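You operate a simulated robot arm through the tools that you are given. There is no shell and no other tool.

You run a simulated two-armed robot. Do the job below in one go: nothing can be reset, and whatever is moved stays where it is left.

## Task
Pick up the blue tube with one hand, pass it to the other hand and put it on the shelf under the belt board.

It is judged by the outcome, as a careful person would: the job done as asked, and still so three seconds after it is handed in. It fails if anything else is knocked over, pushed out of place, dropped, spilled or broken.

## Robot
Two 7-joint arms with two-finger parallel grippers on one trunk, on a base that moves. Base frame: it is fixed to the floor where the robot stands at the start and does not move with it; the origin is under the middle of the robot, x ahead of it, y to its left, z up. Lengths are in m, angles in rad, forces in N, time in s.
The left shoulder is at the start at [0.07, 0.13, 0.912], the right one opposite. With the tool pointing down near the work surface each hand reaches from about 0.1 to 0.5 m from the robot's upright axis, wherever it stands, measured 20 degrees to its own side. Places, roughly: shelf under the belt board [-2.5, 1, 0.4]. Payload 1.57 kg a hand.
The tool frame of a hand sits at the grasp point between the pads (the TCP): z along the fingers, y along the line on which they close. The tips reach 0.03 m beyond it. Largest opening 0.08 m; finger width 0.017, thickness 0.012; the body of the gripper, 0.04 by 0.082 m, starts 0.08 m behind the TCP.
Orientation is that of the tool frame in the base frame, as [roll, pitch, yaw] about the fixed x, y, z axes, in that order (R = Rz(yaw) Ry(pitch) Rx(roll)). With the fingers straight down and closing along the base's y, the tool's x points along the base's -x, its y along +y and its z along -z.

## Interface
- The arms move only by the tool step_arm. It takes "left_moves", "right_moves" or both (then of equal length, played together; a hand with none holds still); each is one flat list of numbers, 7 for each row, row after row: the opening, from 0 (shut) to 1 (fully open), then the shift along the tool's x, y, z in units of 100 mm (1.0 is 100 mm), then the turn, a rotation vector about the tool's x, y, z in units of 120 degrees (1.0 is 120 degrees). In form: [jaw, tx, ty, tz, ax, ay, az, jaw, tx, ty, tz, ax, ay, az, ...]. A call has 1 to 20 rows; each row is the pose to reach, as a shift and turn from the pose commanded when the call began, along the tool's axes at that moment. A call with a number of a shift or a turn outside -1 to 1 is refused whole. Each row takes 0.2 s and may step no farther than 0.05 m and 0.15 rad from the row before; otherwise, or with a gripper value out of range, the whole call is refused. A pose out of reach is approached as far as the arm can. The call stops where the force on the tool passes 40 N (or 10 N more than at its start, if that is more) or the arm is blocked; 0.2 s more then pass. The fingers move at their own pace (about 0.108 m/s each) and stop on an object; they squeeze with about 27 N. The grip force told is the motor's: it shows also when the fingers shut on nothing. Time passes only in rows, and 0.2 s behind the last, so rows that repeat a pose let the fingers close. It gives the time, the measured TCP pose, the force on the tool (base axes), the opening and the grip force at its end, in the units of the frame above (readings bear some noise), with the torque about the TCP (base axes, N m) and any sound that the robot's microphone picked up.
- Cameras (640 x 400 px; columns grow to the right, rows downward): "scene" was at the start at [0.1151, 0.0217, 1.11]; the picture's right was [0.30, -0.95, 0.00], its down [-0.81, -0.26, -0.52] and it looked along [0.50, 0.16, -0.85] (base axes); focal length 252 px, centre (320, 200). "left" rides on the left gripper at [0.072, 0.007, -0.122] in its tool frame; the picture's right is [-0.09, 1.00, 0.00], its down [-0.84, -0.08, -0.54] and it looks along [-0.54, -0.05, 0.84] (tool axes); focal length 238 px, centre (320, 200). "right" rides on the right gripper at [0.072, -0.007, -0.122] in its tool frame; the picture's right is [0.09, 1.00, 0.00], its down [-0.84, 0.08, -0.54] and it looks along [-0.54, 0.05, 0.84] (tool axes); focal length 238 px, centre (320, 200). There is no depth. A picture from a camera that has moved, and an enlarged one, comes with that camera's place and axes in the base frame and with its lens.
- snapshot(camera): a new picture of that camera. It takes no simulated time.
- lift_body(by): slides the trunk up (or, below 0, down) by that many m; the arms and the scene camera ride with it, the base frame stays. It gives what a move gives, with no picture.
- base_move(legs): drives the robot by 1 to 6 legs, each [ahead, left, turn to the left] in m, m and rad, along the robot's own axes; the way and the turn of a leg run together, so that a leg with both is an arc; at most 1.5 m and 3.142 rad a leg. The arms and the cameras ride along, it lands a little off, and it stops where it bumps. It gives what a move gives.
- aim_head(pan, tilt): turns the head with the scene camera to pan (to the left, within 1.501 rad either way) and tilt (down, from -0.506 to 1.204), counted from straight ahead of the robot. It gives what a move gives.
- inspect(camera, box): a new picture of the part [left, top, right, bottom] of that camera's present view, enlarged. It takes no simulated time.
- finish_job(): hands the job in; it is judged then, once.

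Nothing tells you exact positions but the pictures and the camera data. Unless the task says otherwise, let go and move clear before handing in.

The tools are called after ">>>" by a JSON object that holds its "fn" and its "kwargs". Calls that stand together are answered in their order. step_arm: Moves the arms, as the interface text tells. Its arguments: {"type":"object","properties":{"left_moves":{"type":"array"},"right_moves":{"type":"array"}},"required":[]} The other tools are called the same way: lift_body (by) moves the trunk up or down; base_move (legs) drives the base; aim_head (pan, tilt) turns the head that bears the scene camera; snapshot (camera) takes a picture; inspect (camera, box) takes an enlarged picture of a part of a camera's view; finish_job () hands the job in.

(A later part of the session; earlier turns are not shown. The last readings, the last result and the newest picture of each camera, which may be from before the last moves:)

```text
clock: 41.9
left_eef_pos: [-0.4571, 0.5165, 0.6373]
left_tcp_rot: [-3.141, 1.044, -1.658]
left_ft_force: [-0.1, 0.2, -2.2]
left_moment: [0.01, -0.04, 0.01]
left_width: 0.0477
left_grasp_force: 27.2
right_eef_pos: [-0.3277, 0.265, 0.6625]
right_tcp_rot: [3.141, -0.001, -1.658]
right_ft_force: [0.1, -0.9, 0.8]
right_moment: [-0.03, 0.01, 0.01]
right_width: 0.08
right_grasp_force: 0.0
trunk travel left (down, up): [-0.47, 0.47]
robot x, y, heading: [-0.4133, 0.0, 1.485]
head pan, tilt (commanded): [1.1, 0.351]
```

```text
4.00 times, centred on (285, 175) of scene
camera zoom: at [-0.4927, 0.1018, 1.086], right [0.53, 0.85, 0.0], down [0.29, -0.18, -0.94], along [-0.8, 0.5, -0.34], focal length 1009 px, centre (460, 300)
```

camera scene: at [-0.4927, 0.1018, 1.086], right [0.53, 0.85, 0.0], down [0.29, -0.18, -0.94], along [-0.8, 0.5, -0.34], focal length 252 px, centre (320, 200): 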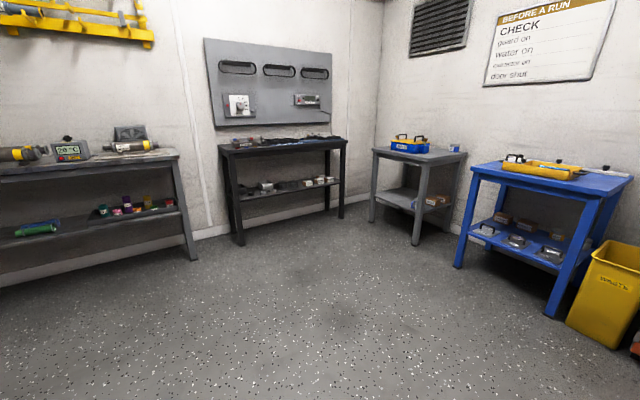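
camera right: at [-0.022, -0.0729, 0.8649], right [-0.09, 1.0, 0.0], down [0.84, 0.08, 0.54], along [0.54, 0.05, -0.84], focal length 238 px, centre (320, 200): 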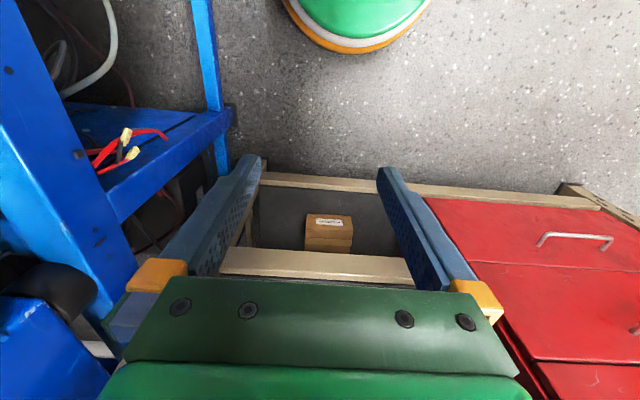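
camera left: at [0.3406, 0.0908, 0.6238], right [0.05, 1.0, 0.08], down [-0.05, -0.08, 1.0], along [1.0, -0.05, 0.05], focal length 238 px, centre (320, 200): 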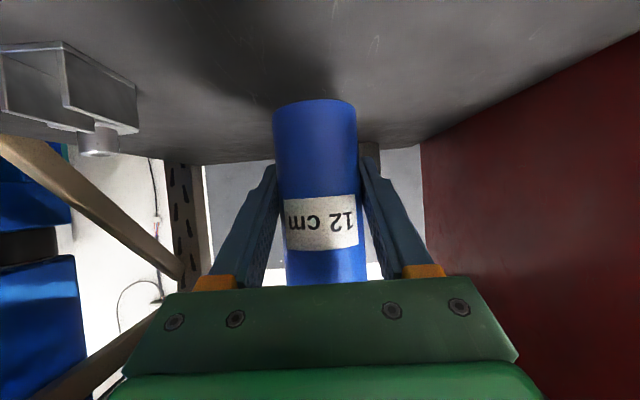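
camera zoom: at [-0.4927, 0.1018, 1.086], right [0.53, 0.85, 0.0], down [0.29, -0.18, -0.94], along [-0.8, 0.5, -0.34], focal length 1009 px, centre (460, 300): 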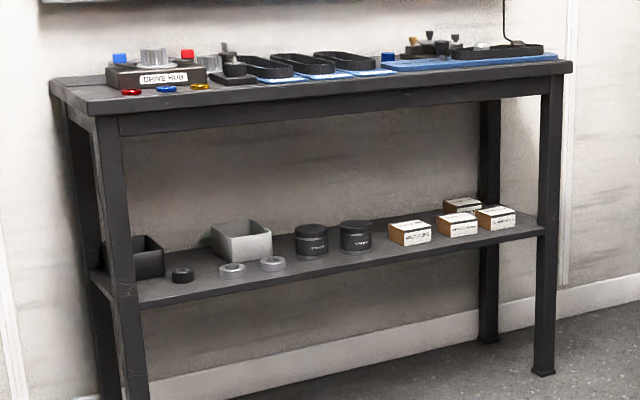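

The black table's front edge runs along x≈-2.44 from y≈0.53 to 1.58. Its lower shelf is near z≈0.39 and its apron bottom near 0.72. The route there is open, so I'll drive to about (-1.45, 0.95) facing the table.

>>> {"fn": "base_move", "kwargs": {"legs": [[0, 0, 0.91], [1.4, 0, 0], [0, 0, 0.745]]}}

>>> {"fn": "aim_head", "kwargs": {"pan": 0.0, "tilt": 0.5}}

>>> {"fn": "snapshot", "kwargs": {"camera": "scene"}}

>>> {"fn": "snapshot", "kwargs": {"camera": "left"}}

```text
clock: 53.2
left_eef_pos: [-1.9709, 0.8606, 0.6365]
left_tcp_rot: [3.141, 1.046, 0.016]
left_ft_force: [-0.4, -0.6, -2.1]
left_moment: [0.02, 0.0, 0.01]
left_width: 0.048
left_grasp_force: 27.0
right_eef_pos: [-1.7342, 1.0137, 0.663]
right_tcp_rot: [-3.141, -0.001, 0.015]
right_ft_force: [-0.6, 0.1, -0.2]
right_moment: [-0.03, 0.05, -0.01]
right_width: 0.0801
right_grasp_force: 0.0
trunk travel left (down, up): [-0.47, 0.47]
robot x, y, heading: [-1.4598, 0.9529, -3.126]
head pan, tilt (commanded): [1.1, 0.351]
```

```text
clock: 54.6
left_eef_pos: [-1.9699, 0.8593, 0.6378]
left_tcp_rot: [-3.141, 1.046, 0.018]
left_ft_force: [-0.3, 0.8, -1.8]
left_moment: [-0.02, 0.0, -0.01]
left_width: 0.0481
left_grasp_force: 27.3
right_eef_pos: [-1.7335, 1.0146, 0.6627]
right_tcp_rot: [3.142, 0.001, 0.014]
right_ft_force: [0.9, 0.1, 0.1]
right_moment: [0.03, 0.03, 0.0]
right_width: 0.08
right_grasp_force: 0.0
trunk travel left (down, up): [-0.47, 0.47]
robot x, y, heading: [-1.4629, 0.9517, -3.125]
head pan, tilt (commanded): [0.0, 0.499]
```

```text
taken
camera scene: at [-1.6049, 0.95, 1.0723], right [-0.02, 1.0, 0.0], down [0.48, 0.01, -0.88], along [-0.88, -0.01, -0.48], focal length 252 px, centre (320, 200)
```

scene: 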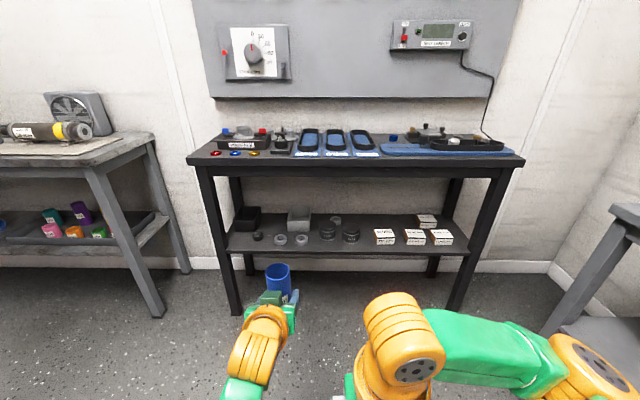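

```text
taken
camera left: at [-1.8289, 0.8568, 0.6361], right [-0.03, -1.0, 0.08], down [0.05, 0.08, 1.0], along [-1.0, 0.03, 0.05], focal length 238 px, centre (320, 200)
```

left: 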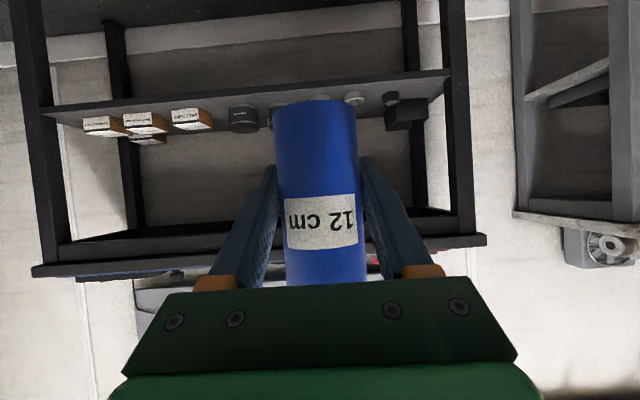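

I'm facing the table now. I'll zoom in on the lower shelf to find a free spot.

>>> {"fn": "inspect", "kwargs": {"camera": "scene", "box": [210, 190, 350, 277]}}

>>> {"fn": "inspect", "kwargs": {"camera": "scene", "box": [320, 190, 480, 290]}}

```text
4.57 times, centred on (280, 234) of scene
camera zoom: at [-1.6049, 0.95, 1.0723], right [-0.02, 1.0, 0.0], down [0.48, 0.01, -0.88], along [-0.88, -0.01, -0.48], focal length 1153 px, centre (503, 47)
```

zoom: 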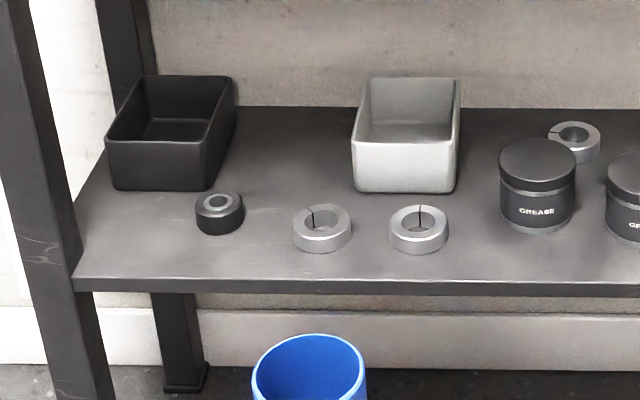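

```text
4.00 times, centred on (400, 240) of scene
camera zoom: at [-1.6049, 0.95, 1.0723], right [-0.02, 1.0, 0.0], down [0.48, 0.01, -0.88], along [-0.88, -0.01, -0.48], focal length 1009 px, centre (0, 40)
```

zoom: 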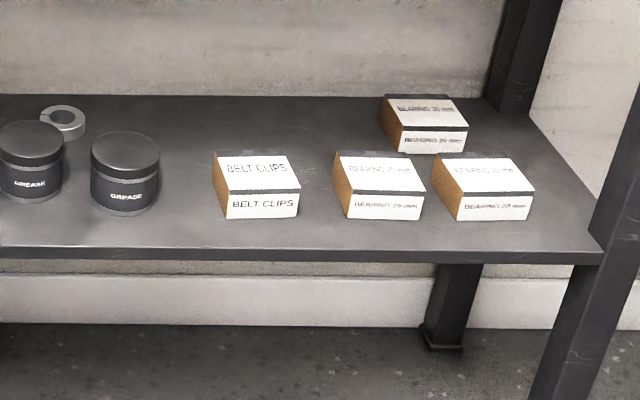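

The shelf top is near z≈0.387 with its front edge at x≈-2.41, and it has usable gaps among the jars and boxes. I'll do the hand-over here in open space first. The left hand holds the tube low and ahead, so I'll bring the right hand around to come in from the right side, higher on the tube.

>>> {"fn": "step_arm", "kwargs": {"right_moves": [1, -0.2, -0.12, 0, 0, 0, 0, 1, -0.4, -0.24, 0, 0, 0, 0, 1, -0.6, -0.36, 0, 0, 0, 0, 1, -0.8, -0.48, 0, 0, 0, 0, 1, -1, -0.6, 0, 0, 0, 0]}}

>>> {"fn": "step_arm", "kwargs": {"right_moves": [1, -0.06, 0, 0, -0.0278, -0.0278, -0.0482, 1, -0.13, 0, 0, -0.0556, -0.0556, -0.0964, 1, -0.19, 0, 0, -0.0835, -0.0835, -0.1446, 1, -0.26, 0, 0, -0.1113, -0.1113, -0.1928, 1, -0.32, 0, 0, -0.1391, -0.1391, -0.241, 1, -0.39, 0, 0, -0.1669, -0.1669, -0.2892, 1, -0.45, 0, 0, -0.1948, -0.1948, -0.3374, 1, -0.51, 0, 0, -0.2226, -0.2226, -0.3855, 1, -0.58, 0, 0, -0.2504, -0.2504, -0.4337, 1, -0.64, 0, 0, -0.2782, -0.2782, -0.4819, 1, -0.71, 0, 0, -0.306, -0.306, -0.5301, 1, -0.77, 0, 0, -0.3339, -0.3339, -0.5783, 1, -0.84, 0, 0, -0.3617, -0.3617, -0.6265, 1, -0.9, 0, 0, -0.3895, -0.3895, -0.6747]}}

>>> {"fn": "snapshot", "kwargs": {"camera": "scene"}}

>>> {"fn": "snapshot", "kwargs": {"camera": "right"}}

```text
clock: 55.8
left_eef_pos: [-1.97, 0.8611, 0.6384]
left_tcp_rot: [3.141, 1.046, 0.017]
left_ft_force: [0.1, 0.0, -2.7]
left_moment: [0.03, 0.01, -0.02]
left_width: 0.0479
left_grasp_force: 27.6
right_eef_pos: [-1.8357, 1.0734, 0.6622]
right_tcp_rot: [3.141, -0.002, 0.017]
right_ft_force: [-0.5, 0.0, -0.8]
right_moment: [0.01, -0.01, 0.0]
right_width: 0.08
right_grasp_force: 0.1
trunk travel left (down, up): [-0.47, 0.47]
robot x, y, heading: [-1.4613, 0.9499, -3.125]
head pan, tilt (commanded): [0.0, 0.499]
```

```text
clock: 58.8
left_eef_pos: [-1.9699, 0.8598, 0.6378]
left_tcp_rot: [-3.141, 1.045, 0.015]
left_ft_force: [0.8, 0.5, -2.8]
left_moment: [-0.01, 0.01, -0.01]
left_width: 0.0475
left_grasp_force: 27.2
right_eef_pos: [-1.9243, 1.0698, 0.663]
right_tcp_rot: [-3.139, 1.048, 1.591]
right_ft_force: [-0.2, -0.2, -0.7]
right_moment: [-0.01, 0.02, -0.01]
right_width: 0.08
right_grasp_force: 0.1
trunk travel left (down, up): [-0.47, 0.47]
robot x, y, heading: [-1.4616, 0.951, -3.126]
head pan, tilt (commanded): [0.0, 0.499]
```

```text
taken
camera scene: at [-1.6052, 0.9498, 1.0723], right [-0.02, 1.0, 0.0], down [0.48, 0.01, -0.88], along [-0.88, -0.01, -0.48], focal length 252 px, centre (320, 200)
```

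scene: 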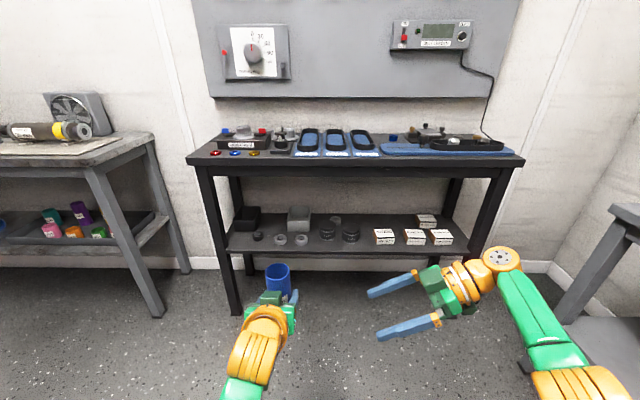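

```text
taken
camera right: at [-1.935, 1.2119, 0.6618], right [0.99, 0.06, -0.08], down [0.08, 0.05, 1.0], along [0.07, -1.0, 0.05], focal length 238 px, centre (320, 200)
```

right: 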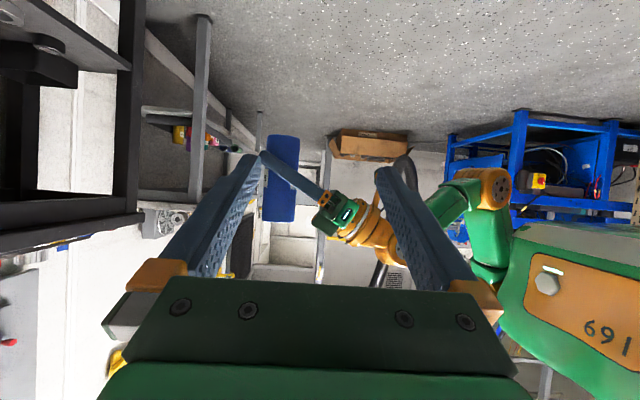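

Both hands are in good poses. I'll line the right fingers up with the tube's upper part, partly closing to about 67 mm, and stop short of it to check alignment.

>>> {"fn": "step_arm", "kwargs": {"right_moves": [0.84, -0.118, -0.08, 0.137, 0, 0, 0, 0.84, -0.235, -0.16, 0.274, 0, 0, 0, 0.84, -0.353, -0.24, 0.411, 0, 0, 0, 0.84, -0.471, -0.32, 0.548, 0, 0, 0, 0.84, -0.588, -0.4, 0.685, 0, 0, 0, 0.84, -0.706, -0.48, 0.822, 0, 0, 0, 0.84, -0.706, -0.48, 0.822, 0, 0, 0]}}

>>> {"fn": "snapshot", "kwargs": {"camera": "right"}}

>>> {"fn": "inspect", "kwargs": {"camera": "scene", "box": [210, 240, 450, 390]}}

>>> {"fn": "snapshot", "kwargs": {"camera": "left"}}

```text
clock: 60.4
left_eef_pos: [-1.9706, 0.8609, 0.6386]
left_tcp_rot: [3.141, 1.045, 0.015]
left_ft_force: [-0.6, 0.4, -2.1]
left_moment: [0.0, 0.01, -0.04]
left_width: 0.0479
left_grasp_force: 27.2
right_eef_pos: [-1.9526, 0.9628, 0.6825]
right_tcp_rot: [-3.142, 1.046, 1.588]
right_ft_force: [0.3, 0.3, 0.1]
right_moment: [-0.01, -0.04, -0.03]
right_width: 0.067
right_grasp_force: 0.0
right hand out of reach, approached as far as the arm can: row 4, 5, 6, 7
trunk travel left (down, up): [-0.47, 0.47]
robot x, y, heading: [-1.4593, 0.9512, -3.122]
head pan, tilt (commanded): [0.0, 0.499]
```

```text
taken
camera right: at [-1.962, 1.1054, 0.6817], right [0.99, 0.06, -0.08], down [0.08, 0.05, 1.0], along [0.07, -1.0, 0.05], focal length 238 px, centre (320, 200)
```

right: 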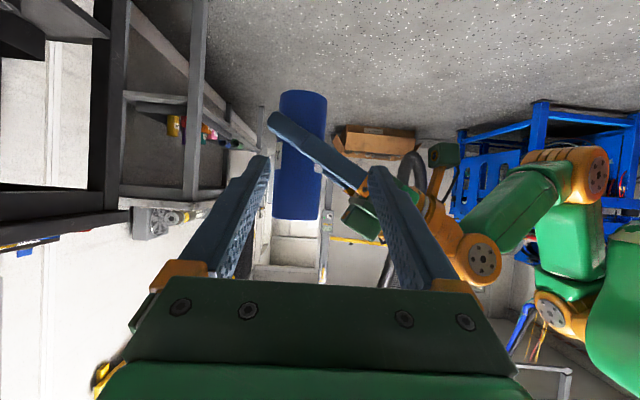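

```text
2.67 times, centred on (330, 315) of scene
camera zoom: at [-1.605, 0.9502, 1.0723], right [-0.02, 1.0, 0.0], down [0.48, 0.01, -0.88], along [-0.88, -0.01, -0.48], focal length 672 px, centre (293, -107)
```

zoom: 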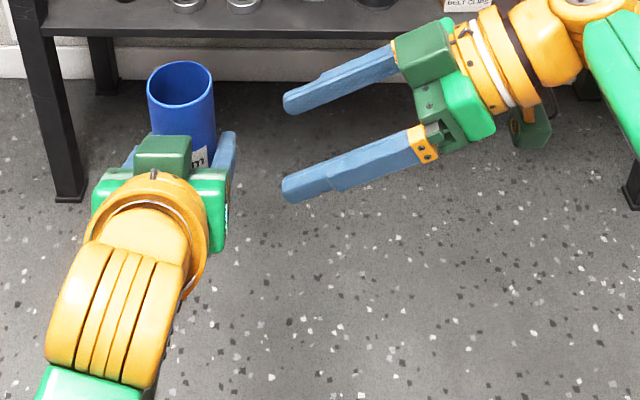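

```text
taken
camera left: at [-1.829, 0.8569, 0.6361], right [-0.03, -1.0, 0.08], down [0.05, 0.08, 1.0], along [-1.0, 0.03, 0.05], focal length 238 px, centre (320, 200)
```

left: 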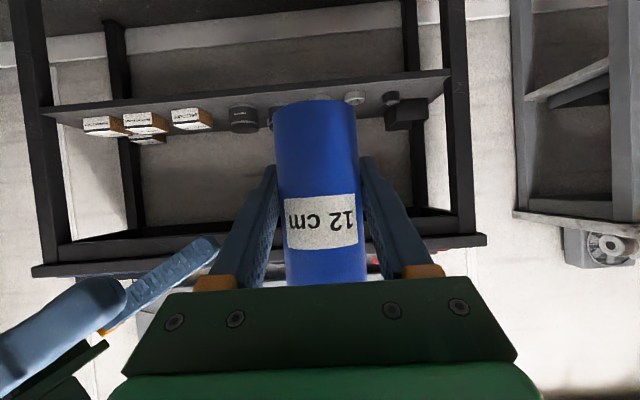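

The right arm can't quite reach that far forward. I'll pull the tube 5.5 cm closer to my body and set the right hand back to match, keeping it clear of the left hand.

>>> {"fn": "step_arm", "kwargs": {"left_moves": [0, 0.046, 0, -0.079, 0, 0, 0, 0, 0.092, 0, -0.159, 0, 0, 0, 0, 0.138, 0, -0.238, 0, 0, 0, 0, 0.183, 0, -0.318, 0, 0, 0, 0, 0.229, 0, -0.397, 0, 0, 0, 0, 0.275, 0, -0.476, 0, 0, 0, 0, 0.275, 0, -0.476, 0, 0, 0], "right_moves": [0.84, 0.033, 0.065, -0.058, 0, 0, 0, 0.84, 0.067, 0.13, -0.115, 0, 0, 0, 0.84, 0.1, 0.195, -0.173, 0, 0, 0, 0.84, 0.133, 0.26, -0.231, 0, 0, 0, 0.84, 0.167, 0.325, -0.288, 0, 0, 0, 0.84, 0.2, 0.39, -0.346, 0, 0, 0, 0.84, 0.2, 0.39, -0.346, 0, 0, 0]}}

>>> {"fn": "snapshot", "kwargs": {"camera": "right"}}

>>> {"fn": "aim_head", "kwargs": {"pan": 0.0, "tilt": 0.9}}

>>> {"fn": "snapshot", "kwargs": {"camera": "scene"}}

```text
clock: 62.0
left_eef_pos: [-1.9144, 0.8602, 0.6384]
left_tcp_rot: [-3.141, 1.043, 0.014]
left_ft_force: [0.4, 0.8, -2.8]
left_moment: [0.0, 0.05, -0.01]
left_width: 0.048
left_grasp_force: 27.1
right_eef_pos: [-1.9472, 1.0064, 0.6788]
right_tcp_rot: [3.141, 1.048, 1.587]
right_ft_force: [0.7, 0.9, -0.4]
right_moment: [0.02, 0.0, 0.03]
right_width: 0.0674
right_grasp_force: 0.1
right hand out of reach, approached as far as the arm can: row 1, 2, 3, 4, 5, 6, 7
trunk travel left (down, up): [-0.47, 0.47]
robot x, y, heading: [-1.463, 0.952, -3.121]
head pan, tilt (commanded): [0.0, 0.499]
```

```text
taken
camera right: at [-1.9572, 1.148, 0.6762], right [0.99, 0.06, -0.08], down [0.08, 0.05, 1.0], along [0.07, -1.0, 0.05], focal length 238 px, centre (320, 200)
```

right: 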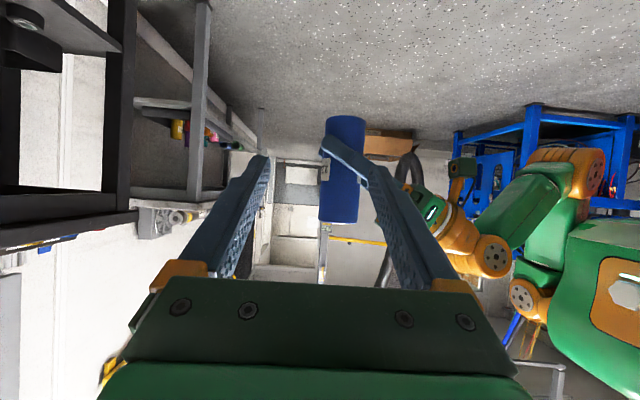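

```text
clock: 62.9
left_eef_pos: [-1.9142, 0.8605, 0.638]
left_tcp_rot: [-3.141, 1.045, 0.015]
left_ft_force: [-0.6, 0.2, -2.2]
left_moment: [0.01, 0.0, 0.02]
left_width: 0.0478
left_grasp_force: 27.1
right_eef_pos: [-1.948, 1.0059, 0.6782]
right_tcp_rot: [-3.141, 1.048, 1.588]
right_ft_force: [-0.1, 0.2, 0.0]
right_moment: [-0.05, 0.02, 0.0]
right_width: 0.0671
right_grasp_force: 0.1
trunk travel left (down, up): [-0.47, 0.47]
robot x, y, heading: [-1.4619, 0.9507, -3.126]
head pan, tilt (commanded): [0.0, 0.901]
```

```text
taken
camera scene: at [-1.5894, 0.9503, 1.0385], right [-0.02, 1.0, 0.0], down [0.78, 0.01, -0.62], along [-0.62, -0.01, -0.78], focal length 252 px, centre (320, 200)
```

scene: 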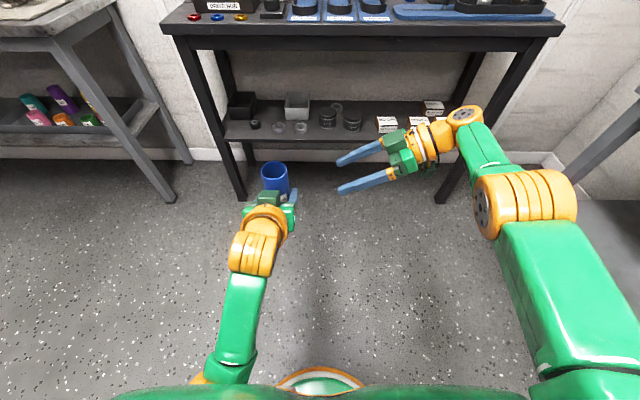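

Pointing straight left is near a joint limit for the right arm. I'll turn the right hand to point ahead-left instead, and afterwards turn the left hand the same amount so they still meet at right angles.

>>> {"fn": "step_arm", "kwargs": {"right_moves": [0.84, 0.006, 0.104, -0.024, 0.0421, 0, 0.0243, 0.84, 0.013, 0.208, -0.049, 0.0842, 0, 0.0486, 0.84, 0.019, 0.312, -0.073, 0.1263, 0, 0.0729, 0.84, 0.025, 0.417, -0.097, 0.1684, 0, 0.0972, 0.84, 0.032, 0.521, -0.122, 0.2105, 0, 0.1215, 0.84, 0.038, 0.625, -0.146, 0.2526, 0, 0.1458, 0.84, 0.038, 0.625, -0.146, 0.2526, 0, 0.1458]}}

>>> {"fn": "snapshot", "kwargs": {"camera": "scene"}}

>>> {"fn": "snapshot", "kwargs": {"camera": "right"}}

```text
clock: 64.5
left_eef_pos: [-1.915, 0.8609, 0.6386]
left_tcp_rot: [-3.141, 1.046, 0.017]
left_ft_force: [0.4, -0.2, -2.0]
left_moment: [0.0, 0.01, -0.02]
left_width: 0.0479
left_grasp_force: 26.7
right_eef_pos: [-2.0466, 1.054, 0.6582]
right_tcp_rot: [-3.141, 1.048, 0.976]
right_ft_force: [-0.5, 0.1, 0.3]
right_moment: [0.0, 0.02, 0.0]
right_width: 0.0667
right_grasp_force: 0.1
right hand out of reach, approached as far as the arm can: row 1, 2, 3, 4, 5, 6, 7
trunk travel left (down, up): [-0.47, 0.47]
robot x, y, heading: [-1.4622, 0.9552, -3.122]
head pan, tilt (commanded): [0.0, 0.901]
```

```text
taken
camera scene: at [-1.5893, 0.9502, 1.0385], right [-0.02, 1.0, 0.0], down [0.78, 0.01, -0.62], along [-0.62, -0.01, -0.78], focal length 252 px, centre (320, 200)
```

scene: 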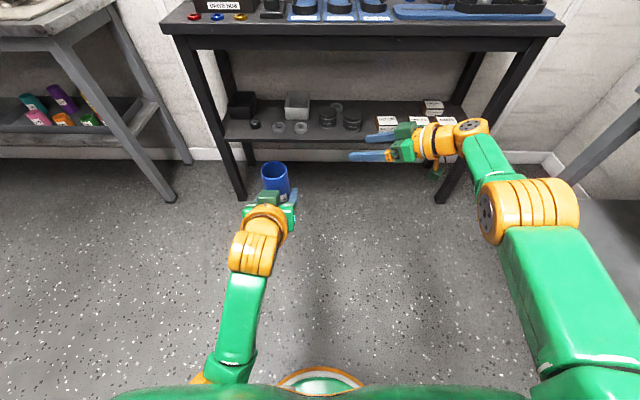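

```text
taken
camera right: at [-1.9739, 1.1755, 0.6567], right [0.85, -0.52, -0.08], down [0.09, 0.0, 1.0], along [-0.52, -0.85, 0.05], focal length 238 px, centre (320, 200)
```

right: 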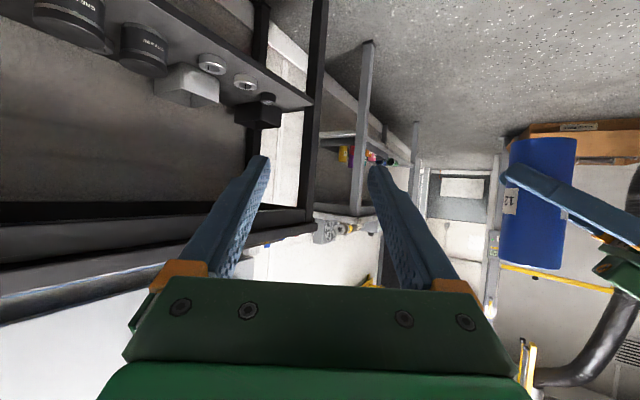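

The right arm has stretched itself nearly straight instead of folding. I'll try drawing the right hand straight back toward my body, well away from the tube, to get out of that configuration.

>>> {"fn": "step_arm", "kwargs": {"right_moves": [0.84, 0.029, 0.082, -0.05, 0, 0, 0, 0.84, 0.057, 0.164, -0.099, 0, 0, 0, 0.84, 0.086, 0.246, -0.149, 0, 0, 0, 0.84, 0.115, 0.328, -0.199, 0, 0, 0, 0.84, 0.143, 0.41, -0.248, 0, 0, 0, 0.84, 0.172, 0.491, -0.298, 0, 0, 0, 0.84, 0.172, 0.491, -0.298, 0, 0, 0]}}

>>> {"fn": "snapshot", "kwargs": {"camera": "scene"}}

```text
clock: 66.0
left_eef_pos: [-1.9151, 0.8616, 0.6386]
left_tcp_rot: [-3.14, 1.044, 0.016]
left_ft_force: [-1.3, 0.4, -2.9]
left_moment: [0.01, -0.01, 0.0]
left_width: 0.0478
left_grasp_force: 27.1
right_eef_pos: [-2.042, 1.0629, 0.6465]
right_tcp_rot: [3.141, 1.049, 0.978]
right_ft_force: [-0.5, 0.2, -0.3]
right_moment: [-0.04, 0.0, 0.01]
right_width: 0.0672
right_grasp_force: 0.0
right hand out of reach, approached as far as the arm can: row 1, 2, 3, 4, 5, 6, 7
trunk travel left (down, up): [-0.47, 0.47]
robot x, y, heading: [-1.4612, 0.954, -3.124]
head pan, tilt (commanded): [0.0, 0.901]
```

```text
taken
camera scene: at [-1.5894, 0.9503, 1.0385], right [-0.02, 1.0, 0.0], down [0.78, 0.01, -0.62], along [-0.62, -0.01, -0.78], focal length 252 px, centre (320, 200)
```

scene: 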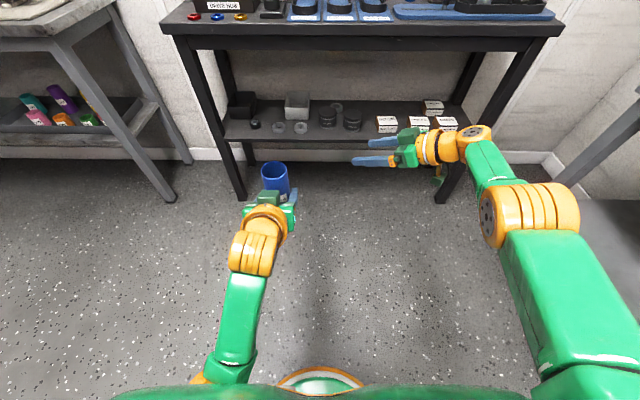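

The right arm is up against a joint limit. I'll unwind that hand to point straight down again, moving it away from the tube, then find an easier pose.

>>> {"fn": "step_arm", "kwargs": {"right_moves": [0.84, 0.081, 0.02, -0.085, 0.0218, 0.0418, 0.0377, 0.84, 0.161, 0.04, -0.17, 0.0435, 0.0835, 0.0753, 0.84, 0.242, 0.06, -0.255, 0.0653, 0.1253, 0.113, 0.84, 0.323, 0.08, -0.34, 0.087, 0.1671, 0.1506, 0.84, 0.403, 0.1, -0.425, 0.1088, 0.2089, 0.1883, 0.84, 0.484, 0.121, -0.51, 0.1305, 0.2506, 0.2259, 0.84, 0.564, 0.141, -0.595, 0.1523, 0.2924, 0.2636, 0.84, 0.645, 0.161, -0.68, 0.174, 0.3342, 0.3012, 0.84, 0.726, 0.181, -0.765, 0.1958, 0.376, 0.3389, 0.84, 0.806, 0.201, -0.85, 0.2175, 0.4177, 0.3765, 0.84, 0.887, 0.221, -0.935, 0.2393, 0.4595, 0.4142, 0.84, 0.887, 0.221, -0.935, 0.2393, 0.4595, 0.4142]}}

>>> {"fn": "snapshot", "kwargs": {"camera": "scene"}}

```text
clock: 68.7
left_eef_pos: [-1.9154, 0.8611, 0.6379]
left_tcp_rot: [-3.141, 1.044, 0.016]
left_ft_force: [0.3, 0.3, -2.0]
left_moment: [0.0, -0.02, -0.03]
left_width: 0.0477
left_grasp_force: 26.8
right_eef_pos: [-1.9561, 1.1556, 0.616]
right_tcp_rot: [-3.14, -0.002, 0.016]
right_ft_force: [-0.2, -0.1, 0.5]
right_moment: [-0.02, -0.01, 0.01]
right_width: 0.0672
right_grasp_force: 0.0
right hand out of reach, approached as far as the arm can: row 1, 2, 3, 4, 5, 6, 7, 8, 9, 10, 11, 12
trunk travel left (down, up): [-0.47, 0.47]
robot x, y, heading: [-1.4649, 0.9498, -3.127]
head pan, tilt (commanded): [0.0, 0.901]
```

```text
taken
camera scene: at [-1.5894, 0.9503, 1.0385], right [-0.02, 1.0, 0.0], down [0.78, 0.01, -0.62], along [-0.62, -0.01, -0.78], focal length 252 px, centre (320, 200)
```

scene: 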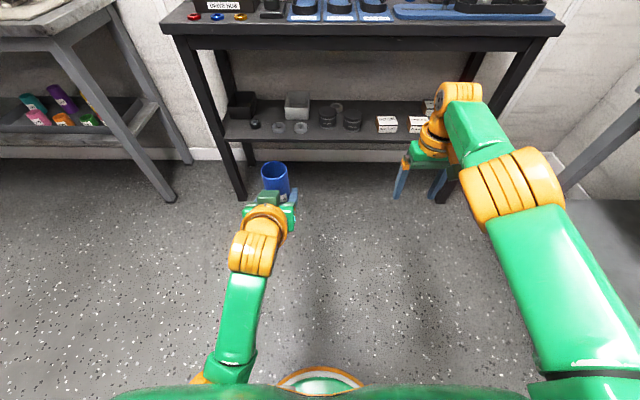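

The hand points down again. I'll pull it back toward my body to let the elbow fold.

>>> {"fn": "step_arm", "kwargs": {"right_moves": [0.84, 0.2, 0, 0, 0, 0, 0, 0.84, 0.4, 0, 0, 0, 0, 0, 0.84, 0.6, 0, 0, 0, 0, 0, 0.84, 0.8, 0, 0, 0, 0, 0, 0.84, 1, 0, 0, 0, 0, 0, 0.84, 1, 0, 0, 0, 0, 0]}}

>>> {"fn": "snapshot", "kwargs": {"camera": "scene"}}

```text
clock: 70.0
left_eef_pos: [-1.9154, 0.8623, 0.6386]
left_tcp_rot: [3.141, 1.045, 0.016]
left_ft_force: [-0.1, -0.5, -1.5]
left_moment: [0.01, -0.02, 0.02]
left_width: 0.048
left_grasp_force: 26.7
right_eef_pos: [-1.9549, 1.1582, 0.6157]
right_tcp_rot: [-3.14, -0.001, 0.015]
right_ft_force: [-0.2, 0.4, 0.0]
right_moment: [-0.02, -0.01, 0.03]
right_width: 0.0672
right_grasp_force: 0.0
right hand out of reach, approached as far as the arm can: row 1, 2, 3, 4, 5, 6
trunk travel left (down, up): [-0.47, 0.47]
robot x, y, heading: [-1.465, 0.9501, -3.123]
head pan, tilt (commanded): [0.0, 0.901]
```

```text
taken
camera scene: at [-1.5894, 0.9503, 1.0385], right [-0.02, 1.0, 0.0], down [0.78, 0.01, -0.62], along [-0.62, -0.01, -0.78], focal length 252 px, centre (320, 200)
```

scene: 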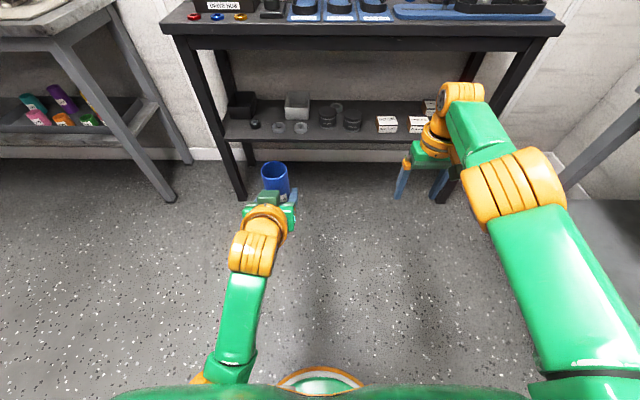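

The arm is locked dead straight, so a pure pull along its length does nothing. I'll move the hand sideways (inward) and back together to break the elbow out of straight, still well clear of the left hand.

>>> {"fn": "step_arm", "kwargs": {"right_moves": [0.84, 0.05, 0.2, 0, 0, 0, 0, 0.84, 0.12, 0.4, 0, 0, 0, 0, 0.84, 0.25, 0.6, 0, 0, 0, 0, 0.84, 0.4, 0.8, 0, 0, 0, 0, 0.84, 0.6, 0.9, 0, 0, 0, 0, 0.84, 0.6, 0.9, 0, 0, 0, 0]}}

>>> {"fn": "snapshot", "kwargs": {"camera": "scene"}}

```text
clock: 71.5
left_eef_pos: [-1.9151, 0.8612, 0.6382]
left_tcp_rot: [3.141, 1.046, 0.015]
left_ft_force: [0.4, -0.5, -3.0]
left_moment: [0.01, -0.04, -0.06]
left_width: 0.0478
left_grasp_force: 27.0
right_eef_pos: [-1.9518, 1.0659, 0.6137]
right_tcp_rot: [-3.142, -0.002, 0.016]
right_ft_force: [-0.2, -0.3, 0.5]
right_moment: [0.0, 0.0, 0.0]
right_width: 0.0672
right_grasp_force: 0.1
right hand out of reach, approached as far as the arm can: row 1, 2, 3, 4, 5, 6
trunk travel left (down, up): [-0.47, 0.47]
robot x, y, heading: [-1.4665, 0.9559, -3.124]
head pan, tilt (commanded): [0.0, 0.901]
```

```text
taken
camera scene: at [-1.5894, 0.9503, 1.0385], right [-0.02, 1.0, 0.0], down [0.78, 0.01, -0.62], along [-0.62, -0.01, -0.78], focal length 252 px, centre (320, 200)
```

scene: 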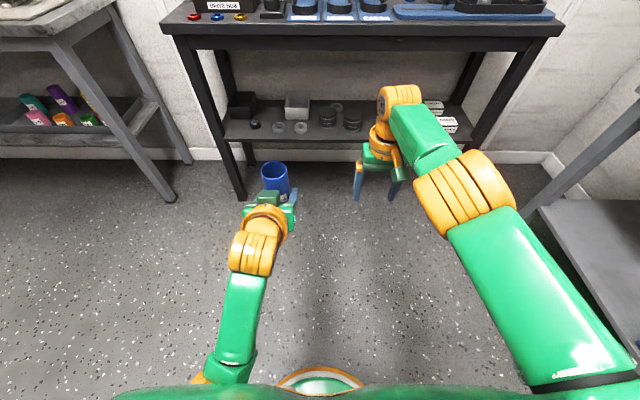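

It slid sideways without folding. I'll try a vertical component, lowering and pulling back together.

>>> {"fn": "step_arm", "kwargs": {"right_moves": [0.84, 0.1, -0.05, 0.2, 0, 0, 0, 0.84, 0.2, -0.1, 0.4, 0, 0, 0, 0.84, 0.4, -0.15, 0.6, 0, 0, 0, 0.84, 0.6, -0.2, 0.8, 0, 0, 0, 0.84, 0.8, -0.2, 0.9, 0, 0, 0, 0.84, 0.8, -0.2, 0.9, 0, 0, 0]}}

>>> {"fn": "snapshot", "kwargs": {"camera": "scene"}}

```text
clock: 72.8
left_eef_pos: [-1.9159, 0.8607, 0.6385]
left_tcp_rot: [3.141, 1.045, 0.016]
left_ft_force: [0.3, -0.3, -2.9]
left_moment: [0.02, -0.03, 0.01]
left_width: 0.0481
left_grasp_force: 27.7
right_eef_pos: [-1.937, 1.0761, 0.5048]
right_tcp_rot: [-3.141, 0.002, 0.017]
right_ft_force: [0.3, -0.1, 0.7]
right_moment: [0.01, 0.02, -0.01]
right_width: 0.067
right_grasp_force: 0.0
right hand out of reach, approached as far as the arm can: row 1, 2, 3, 4, 5, 6
trunk travel left (down, up): [-0.47, 0.47]
robot x, y, heading: [-1.4608, 0.9529, -3.128]
head pan, tilt (commanded): [0.0, 0.901]
```

```text
taken
camera scene: at [-1.5892, 0.9502, 1.0385], right [-0.02, 1.0, 0.0], down [0.78, 0.01, -0.62], along [-0.62, -0.01, -0.78], focal length 252 px, centre (320, 200)
```

scene: 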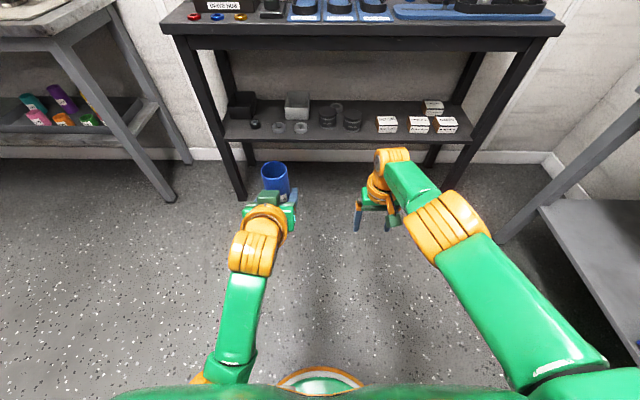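

Still on the same outer arc. I'll try the opposite way, raising and pulling back.

>>> {"fn": "step_arm", "kwargs": {"right_moves": [0.84, 0.1, -0.05, -0.2, 0, 0, 0, 0.84, 0.2, -0.1, -0.4, 0, 0, 0, 0.84, 0.4, -0.15, -0.6, 0, 0, 0, 0.84, 0.6, -0.2, -0.8, 0, 0, 0, 0.84, 0.8, -0.2, -0.9, 0, 0, 0, 0.84, 0.8, -0.2, -0.9, 0, 0, 0]}}

>>> {"fn": "snapshot", "kwargs": {"camera": "scene"}}

```text
clock: 74.2
left_eef_pos: [-1.915, 0.861, 0.6375]
left_tcp_rot: [-3.141, 1.044, 0.014]
left_ft_force: [0.3, 0.4, -1.9]
left_moment: [-0.02, 0.04, 0.03]
left_width: 0.0479
left_grasp_force: 27.0
right_eef_pos: [-1.9518, 1.087, 0.5849]
right_tcp_rot: [-3.141, 0.0, 0.016]
right_ft_force: [-1.3, 0.0, 0.6]
right_moment: [0.01, 0.02, -0.01]
right_width: 0.0671
right_grasp_force: 0.0
right hand out of reach, approached as far as the arm can: row 1, 2, 3, 4, 5, 6
trunk travel left (down, up): [-0.47, 0.47]
robot x, y, heading: [-1.463, 0.948, -3.126]
head pan, tilt (commanded): [0.0, 0.901]
```

```text
taken
camera scene: at [-1.5893, 0.9504, 1.0385], right [-0.02, 1.0, 0.0], down [0.78, 0.01, -0.62], along [-0.62, -0.01, -0.78], focal length 252 px, centre (320, 200)
```

scene: 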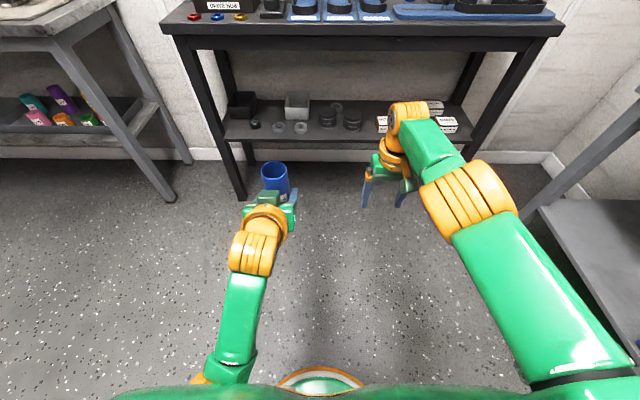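

Still stuck on the arc. A turn of the hand also involves the elbow, so I'll pitch the right hand forward again while pulling it back.

>>> {"fn": "step_arm", "kwargs": {"right_moves": [0.84, 0.05, 0, 0, 0, -0.0625, 0, 0.84, 0.1, 0, 0, 0, -0.125, 0, 0.84, 0.15, 0, 0, 0, -0.1875, 0, 0.84, 0.2, 0, 0, 0, -0.25, 0, 0.84, 0.25, 0, 0, 0, -0.3125, 0, 0.84, 0.3, 0, 0, 0, -0.375, 0, 0.84, 0.35, 0, 0, 0, -0.4375, 0, 0.84, 0.4, 0, 0, 0, -0.5, 0]}}

>>> {"fn": "snapshot", "kwargs": {"camera": "scene"}}

```text
clock: 76.0
left_eef_pos: [-1.9148, 0.8598, 0.6385]
left_tcp_rot: [-3.138, 1.046, 0.02]
left_ft_force: [0.4, -1.1, -1.6]
left_moment: [0.04, 0.0, -0.03]
left_width: 0.0477
left_grasp_force: 27.0
right_eef_pos: [-2.0262, 0.9993, 0.4723]
right_tcp_rot: [-3.121, 1.046, 0.039]
right_ft_force: [-0.1, -0.3, 0.0]
right_moment: [0.02, -0.03, -0.06]
right_width: 0.0674
right_grasp_force: 0.1
right hand out of reach, approached as far as the arm can: row 1, 2, 3, 4, 5, 6, 7, 8
trunk travel left (down, up): [-0.47, 0.47]
robot x, y, heading: [-1.4624, 0.9491, -3.123]
head pan, tilt (commanded): [0.0, 0.901]
```

```text
taken
camera scene: at [-1.5888, 0.9489, 1.0386], right [-0.02, 1.0, 0.0], down [0.78, 0.01, -0.62], along [-0.62, -0.01, -0.78], focal length 252 px, centre (320, 200)
```

scene: 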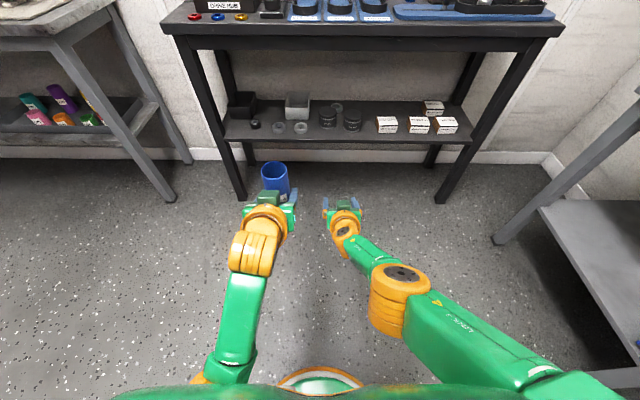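

The arm has moved to a different elbow posture, lower and still clear of the left hand. I'll test whether it now folds back freely.

>>> {"fn": "step_arm", "kwargs": {"right_moves": [0.84, -0.04, -0.08, -0.16, 0, 0, 0, 0.84, -0.09, -0.16, -0.33, 0, 0, 0, 0.84, -0.13, -0.24, -0.49, 0, 0, 0, 0.84, -0.18, -0.32, -0.66, 0, 0, 0, 0.84, -0.22, -0.4, -0.82, 0, 0, 0, 0.84, -0.22, -0.4, -0.82, 0, 0, 0]}}

>>> {"fn": "snapshot", "kwargs": {"camera": "scene"}}

```text
clock: 77.5
left_eef_pos: [-1.9153, 0.8597, 0.6378]
left_tcp_rot: [-3.141, 1.045, 0.015]
left_ft_force: [-0.2, 0.3, -2.5]
left_moment: [0.02, -0.01, 0.01]
left_width: 0.0477
left_grasp_force: 27.4
right_eef_pos: [-2.0296, 1.0042, 0.4739]
right_tcp_rot: [-3.14, 1.048, 0.018]
right_ft_force: [0.6, -0.5, -0.1]
right_moment: [0.01, 0.01, -0.01]
right_width: 0.0673
right_grasp_force: 0.1
right hand out of reach, approached as far as the arm can: row 1, 2, 3, 4, 5, 6
trunk travel left (down, up): [-0.47, 0.47]
robot x, y, heading: [-1.4627, 0.948, -3.127]
head pan, tilt (commanded): [0.0, 0.901]
```

```text
taken
camera scene: at [-1.5893, 0.9503, 1.0385], right [-0.02, 1.0, 0.0], down [0.78, 0.01, -0.62], along [-0.62, -0.01, -0.78], focal length 252 px, centre (320, 200)
```

scene: 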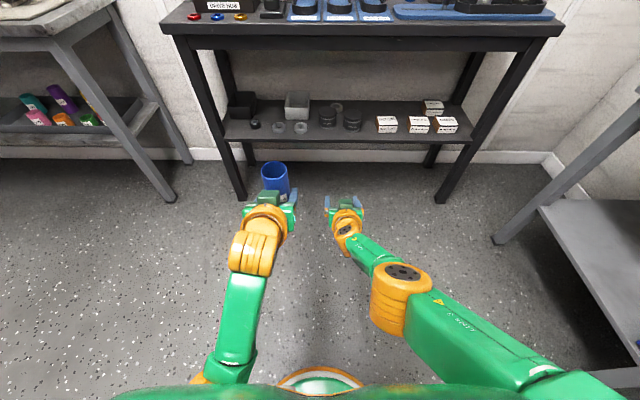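

The reach distance suggests the elbow has gone slightly past straight and is locked at its stop. I'll extend fully outward first to bring the elbow to straight, then see if it folds the proper way.

>>> {"fn": "step_arm", "kwargs": {"right_moves": [0.84, 0.03, -0.05, 0.25, 0, 0, 0, 0.84, 0.06, -0.1, 0.5, 0, 0, 0, 0.84, 0.1, -0.15, 0.75, 0, 0, 0, 0.84, 0.12, -0.2, 0.98, 0, 0, 0, 0.84, 0.12, -0.2, 0.98, 0, 0, 0]}}

>>> {"fn": "snapshot", "kwargs": {"camera": "scene"}}

```text
clock: 78.7
left_eef_pos: [-1.9148, 0.8602, 0.6386]
left_tcp_rot: [3.141, 1.045, 0.017]
left_ft_force: [-0.2, 0.8, -2.7]
left_moment: [0.02, 0.0, 0.0]
left_width: 0.0479
left_grasp_force: 27.1
right_eef_pos: [-2.0422, 1.0422, 0.4709]
right_tcp_rot: [-3.14, 1.046, 0.019]
right_ft_force: [0.6, -0.5, -0.4]
right_moment: [-0.02, 0.0, -0.02]
right_width: 0.0671
right_grasp_force: 0.0
right hand out of reach, approached as far as the arm can: row 1, 2, 3, 4, 5
trunk travel left (down, up): [-0.47, 0.47]
robot x, y, heading: [-1.4655, 0.9517, -3.125]
head pan, tilt (commanded): [0.0, 0.901]
```

```text
taken
camera scene: at [-1.5893, 0.9501, 1.0385], right [-0.02, 1.0, 0.0], down [0.78, 0.01, -0.62], along [-0.62, -0.01, -0.78], focal length 252 px, centre (320, 200)
```

scene: 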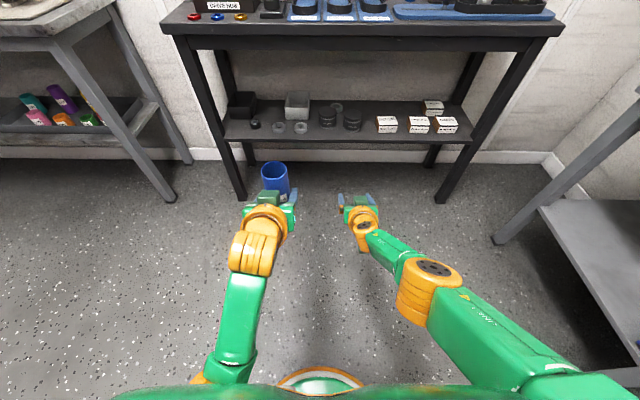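

Now a diagonal: up, outward to the right, and slightly back.

>>> {"fn": "step_arm", "kwargs": {"right_moves": [0.84, -0.11, -0.16, -0.13, 0, 0, 0, 0.84, -0.22, -0.32, -0.26, 0, 0, 0, 0.84, -0.33, -0.48, -0.4, 0, 0, 0, 0.84, -0.44, -0.64, -0.53, 0, 0, 0, 0.84, -0.54, -0.8, -0.66, 0, 0, 0, 0.84, -0.54, -0.8, -0.66, 0, 0, 0]}}

>>> {"fn": "snapshot", "kwargs": {"camera": "scene"}}

```text
clock: 80.0
left_eef_pos: [-1.9149, 0.8609, 0.6379]
left_tcp_rot: [-3.14, 1.046, 0.016]
left_ft_force: [0.8, 0.7, -3.2]
left_moment: [-0.01, -0.05, -0.01]
left_width: 0.0479
left_grasp_force: 27.5
right_eef_pos: [-2.013, 1.1205, 0.5499]
right_tcp_rot: [-3.141, 1.046, 0.017]
right_ft_force: [0.8, 0.0, 0.5]
right_moment: [-0.02, 0.03, -0.01]
right_width: 0.0671
right_grasp_force: 0.1
trunk travel left (down, up): [-0.47, 0.47]
robot x, y, heading: [-1.4633, 0.9559, -3.128]
head pan, tilt (commanded): [0.0, 0.901]
```

```text
taken
camera scene: at [-1.5894, 0.9502, 1.0385], right [-0.02, 1.0, 0.0], down [0.78, 0.01, -0.62], along [-0.62, -0.01, -0.78], focal length 252 px, centre (320, 200)
```

scene: 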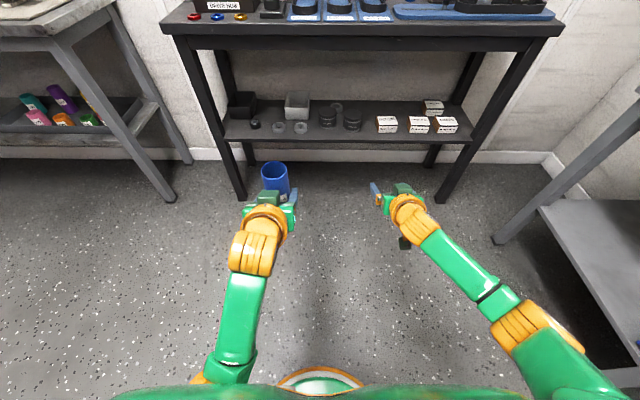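

The elbow has folded properly and the right arm now mirrors the left. I'll turn the left hand so the tube is centred and pointing ahead-right, while raising and pulling back the right hand.

>>> {"fn": "step_arm", "kwargs": {"left_moves": [0, -0.006, -0.105, 0.011, 0.0406, 0, 0.0234, 0, -0.012, -0.21, 0.022, 0.0812, 0, 0.0469, 0, -0.019, -0.315, 0.033, 0.1218, 0, 0.0703, 0, -0.025, -0.42, 0.043, 0.1624, 0, 0.0938, 0, -0.031, -0.525, 0.054, 0.203, 0, 0.1172, 0, -0.037, -0.63, 0.065, 0.2436, 0, 0.1406, 0, -0.044, -0.735, 0.076, 0.2842, 0, 0.1641, 0, -0.05, -0.84, 0.087, 0.3248, 0, 0.1875, 0, -0.05, -0.84, 0.087, 0.3248, 0, 0.1875], "right_moves": [0.84, -0.049, 0, -0.115, 0, 0, 0, 0.84, -0.098, 0, -0.23, 0, 0, 0, 0.84, -0.147, 0, -0.345, 0, 0, 0, 0.84, -0.197, 0, -0.46, 0, 0, 0, 0.84, -0.246, 0, -0.575, 0, 0, 0, 0.84, -0.295, 0, -0.69, 0, 0, 0, 0.84, -0.344, 0, -0.805, 0, 0, 0, 0.84, -0.393, 0, -0.92, 0, 0, 0, 0.84, -0.393, 0, -0.92, 0, 0, 0]}}

>>> {"fn": "snapshot", "kwargs": {"camera": "scene"}}

>>> {"fn": "snapshot", "kwargs": {"camera": "left"}}

```text
clock: 82.0
left_eef_pos: [-1.9256, 0.9461, 0.6385]
left_tcp_rot: [-3.14, 1.046, -0.771]
left_ft_force: [0.6, 0.4, -1.9]
left_moment: [0.02, 0.0, 0.03]
left_width: 0.0476
left_grasp_force: 27.2
right_eef_pos: [-1.9539, 1.1218, 0.6296]
right_tcp_rot: [-3.14, 1.048, 0.017]
right_ft_force: [-1.0, 0.2, -0.1]
right_moment: [-0.01, -0.01, 0.02]
right_width: 0.0674
right_grasp_force: 0.1
trunk travel left (down, up): [-0.47, 0.47]
robot x, y, heading: [-1.4628, 0.9544, -3.126]
head pan, tilt (commanded): [0.0, 0.901]
```

```text
taken
camera scene: at [-1.5893, 0.9504, 1.0385], right [-0.02, 1.0, 0.0], down [0.78, 0.01, -0.62], along [-0.62, -0.01, -0.78], focal length 252 px, centre (320, 200)
```

scene: 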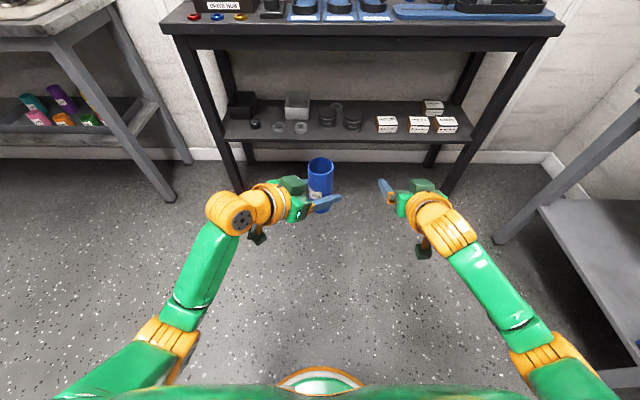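

```text
taken
camera left: at [-1.8297, 0.8438, 0.6366], right [-0.73, -0.68, 0.08], down [0.09, 0.02, 1.0], along [-0.68, 0.73, 0.05], focal length 238 px, centre (320, 200)
```

left: 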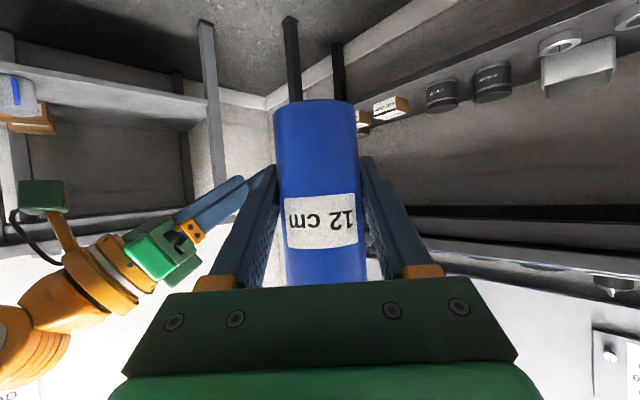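

The tube is centred and steady. Now I'll turn the right hand 45° toward the tube and raise it, still to the right of it.

>>> {"fn": "step_arm", "kwargs": {"right_moves": [0.84, -0.034, 0.037, -0.092, -0.0406, 0, -0.0234, 0.84, -0.067, 0.075, -0.183, -0.0812, 0, -0.0469, 0.84, -0.101, 0.112, -0.275, -0.1218, 0, -0.0703, 0.84, -0.135, 0.15, -0.367, -0.1624, 0, -0.0938, 0.84, -0.169, 0.188, -0.458, -0.203, 0, -0.1172, 0.84, -0.202, 0.225, -0.55, -0.2436, 0, -0.1406, 0.84, -0.236, 0.262, -0.641, -0.2842, 0, -0.1641, 0.84, -0.27, 0.3, -0.733, -0.3248, 0, -0.1875, 0.84, -0.27, 0.3, -0.733, -0.3248, 0, -0.1875]}}

>>> {"fn": "snapshot", "kwargs": {"camera": "scene"}}

>>> {"fn": "snapshot", "kwargs": {"camera": "right"}}

```text
clock: 84.0
left_eef_pos: [-1.9261, 0.9465, 0.638]
left_tcp_rot: [-3.14, 1.045, -0.767]
left_ft_force: [-0.4, -0.7, -2.2]
left_moment: [0.0, -0.01, 0.01]
left_width: 0.0476
left_grasp_force: 27.5
right_eef_pos: [-1.9038, 1.0916, 0.6904]
right_tcp_rot: [-3.141, 1.048, 0.804]
right_ft_force: [0.4, 0.1, -0.3]
right_moment: [-0.03, -0.01, -0.04]
right_width: 0.0671
right_grasp_force: 0.0
trunk travel left (down, up): [-0.47, 0.47]
robot x, y, heading: [-1.4617, 0.9502, -3.128]
head pan, tilt (commanded): [0.0, 0.901]
```

```text
taken
camera scene: at [-1.5893, 0.9504, 1.0385], right [-0.02, 1.0, 0.0], down [0.78, 0.01, -0.62], along [-0.62, -0.01, -0.78], focal length 252 px, centre (320, 200)
```

scene: 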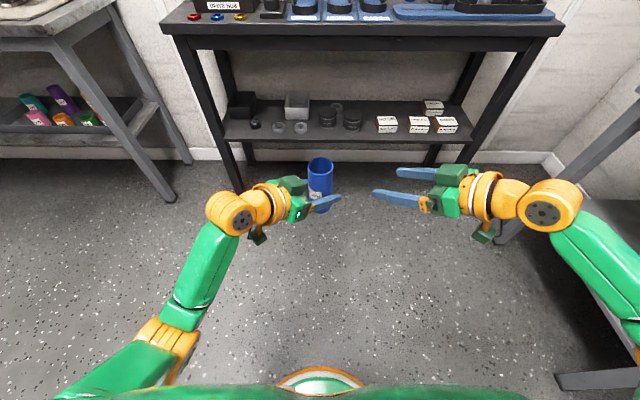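

```text
taken
camera right: at [-1.8107, 1.1981, 0.6894], right [0.75, -0.66, -0.08], down [0.09, -0.02, 1.0], along [-0.66, -0.75, 0.05], focal length 238 px, centre (320, 200)
```

right: 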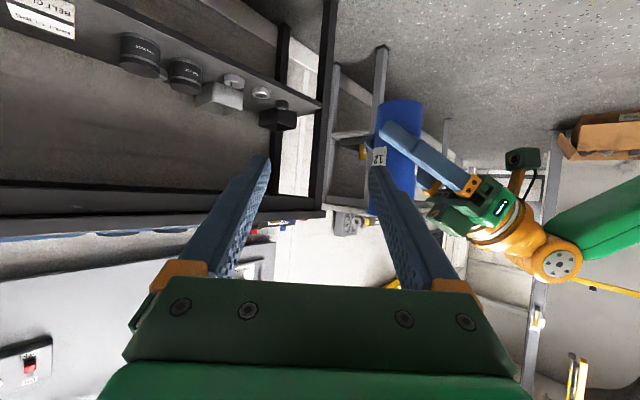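

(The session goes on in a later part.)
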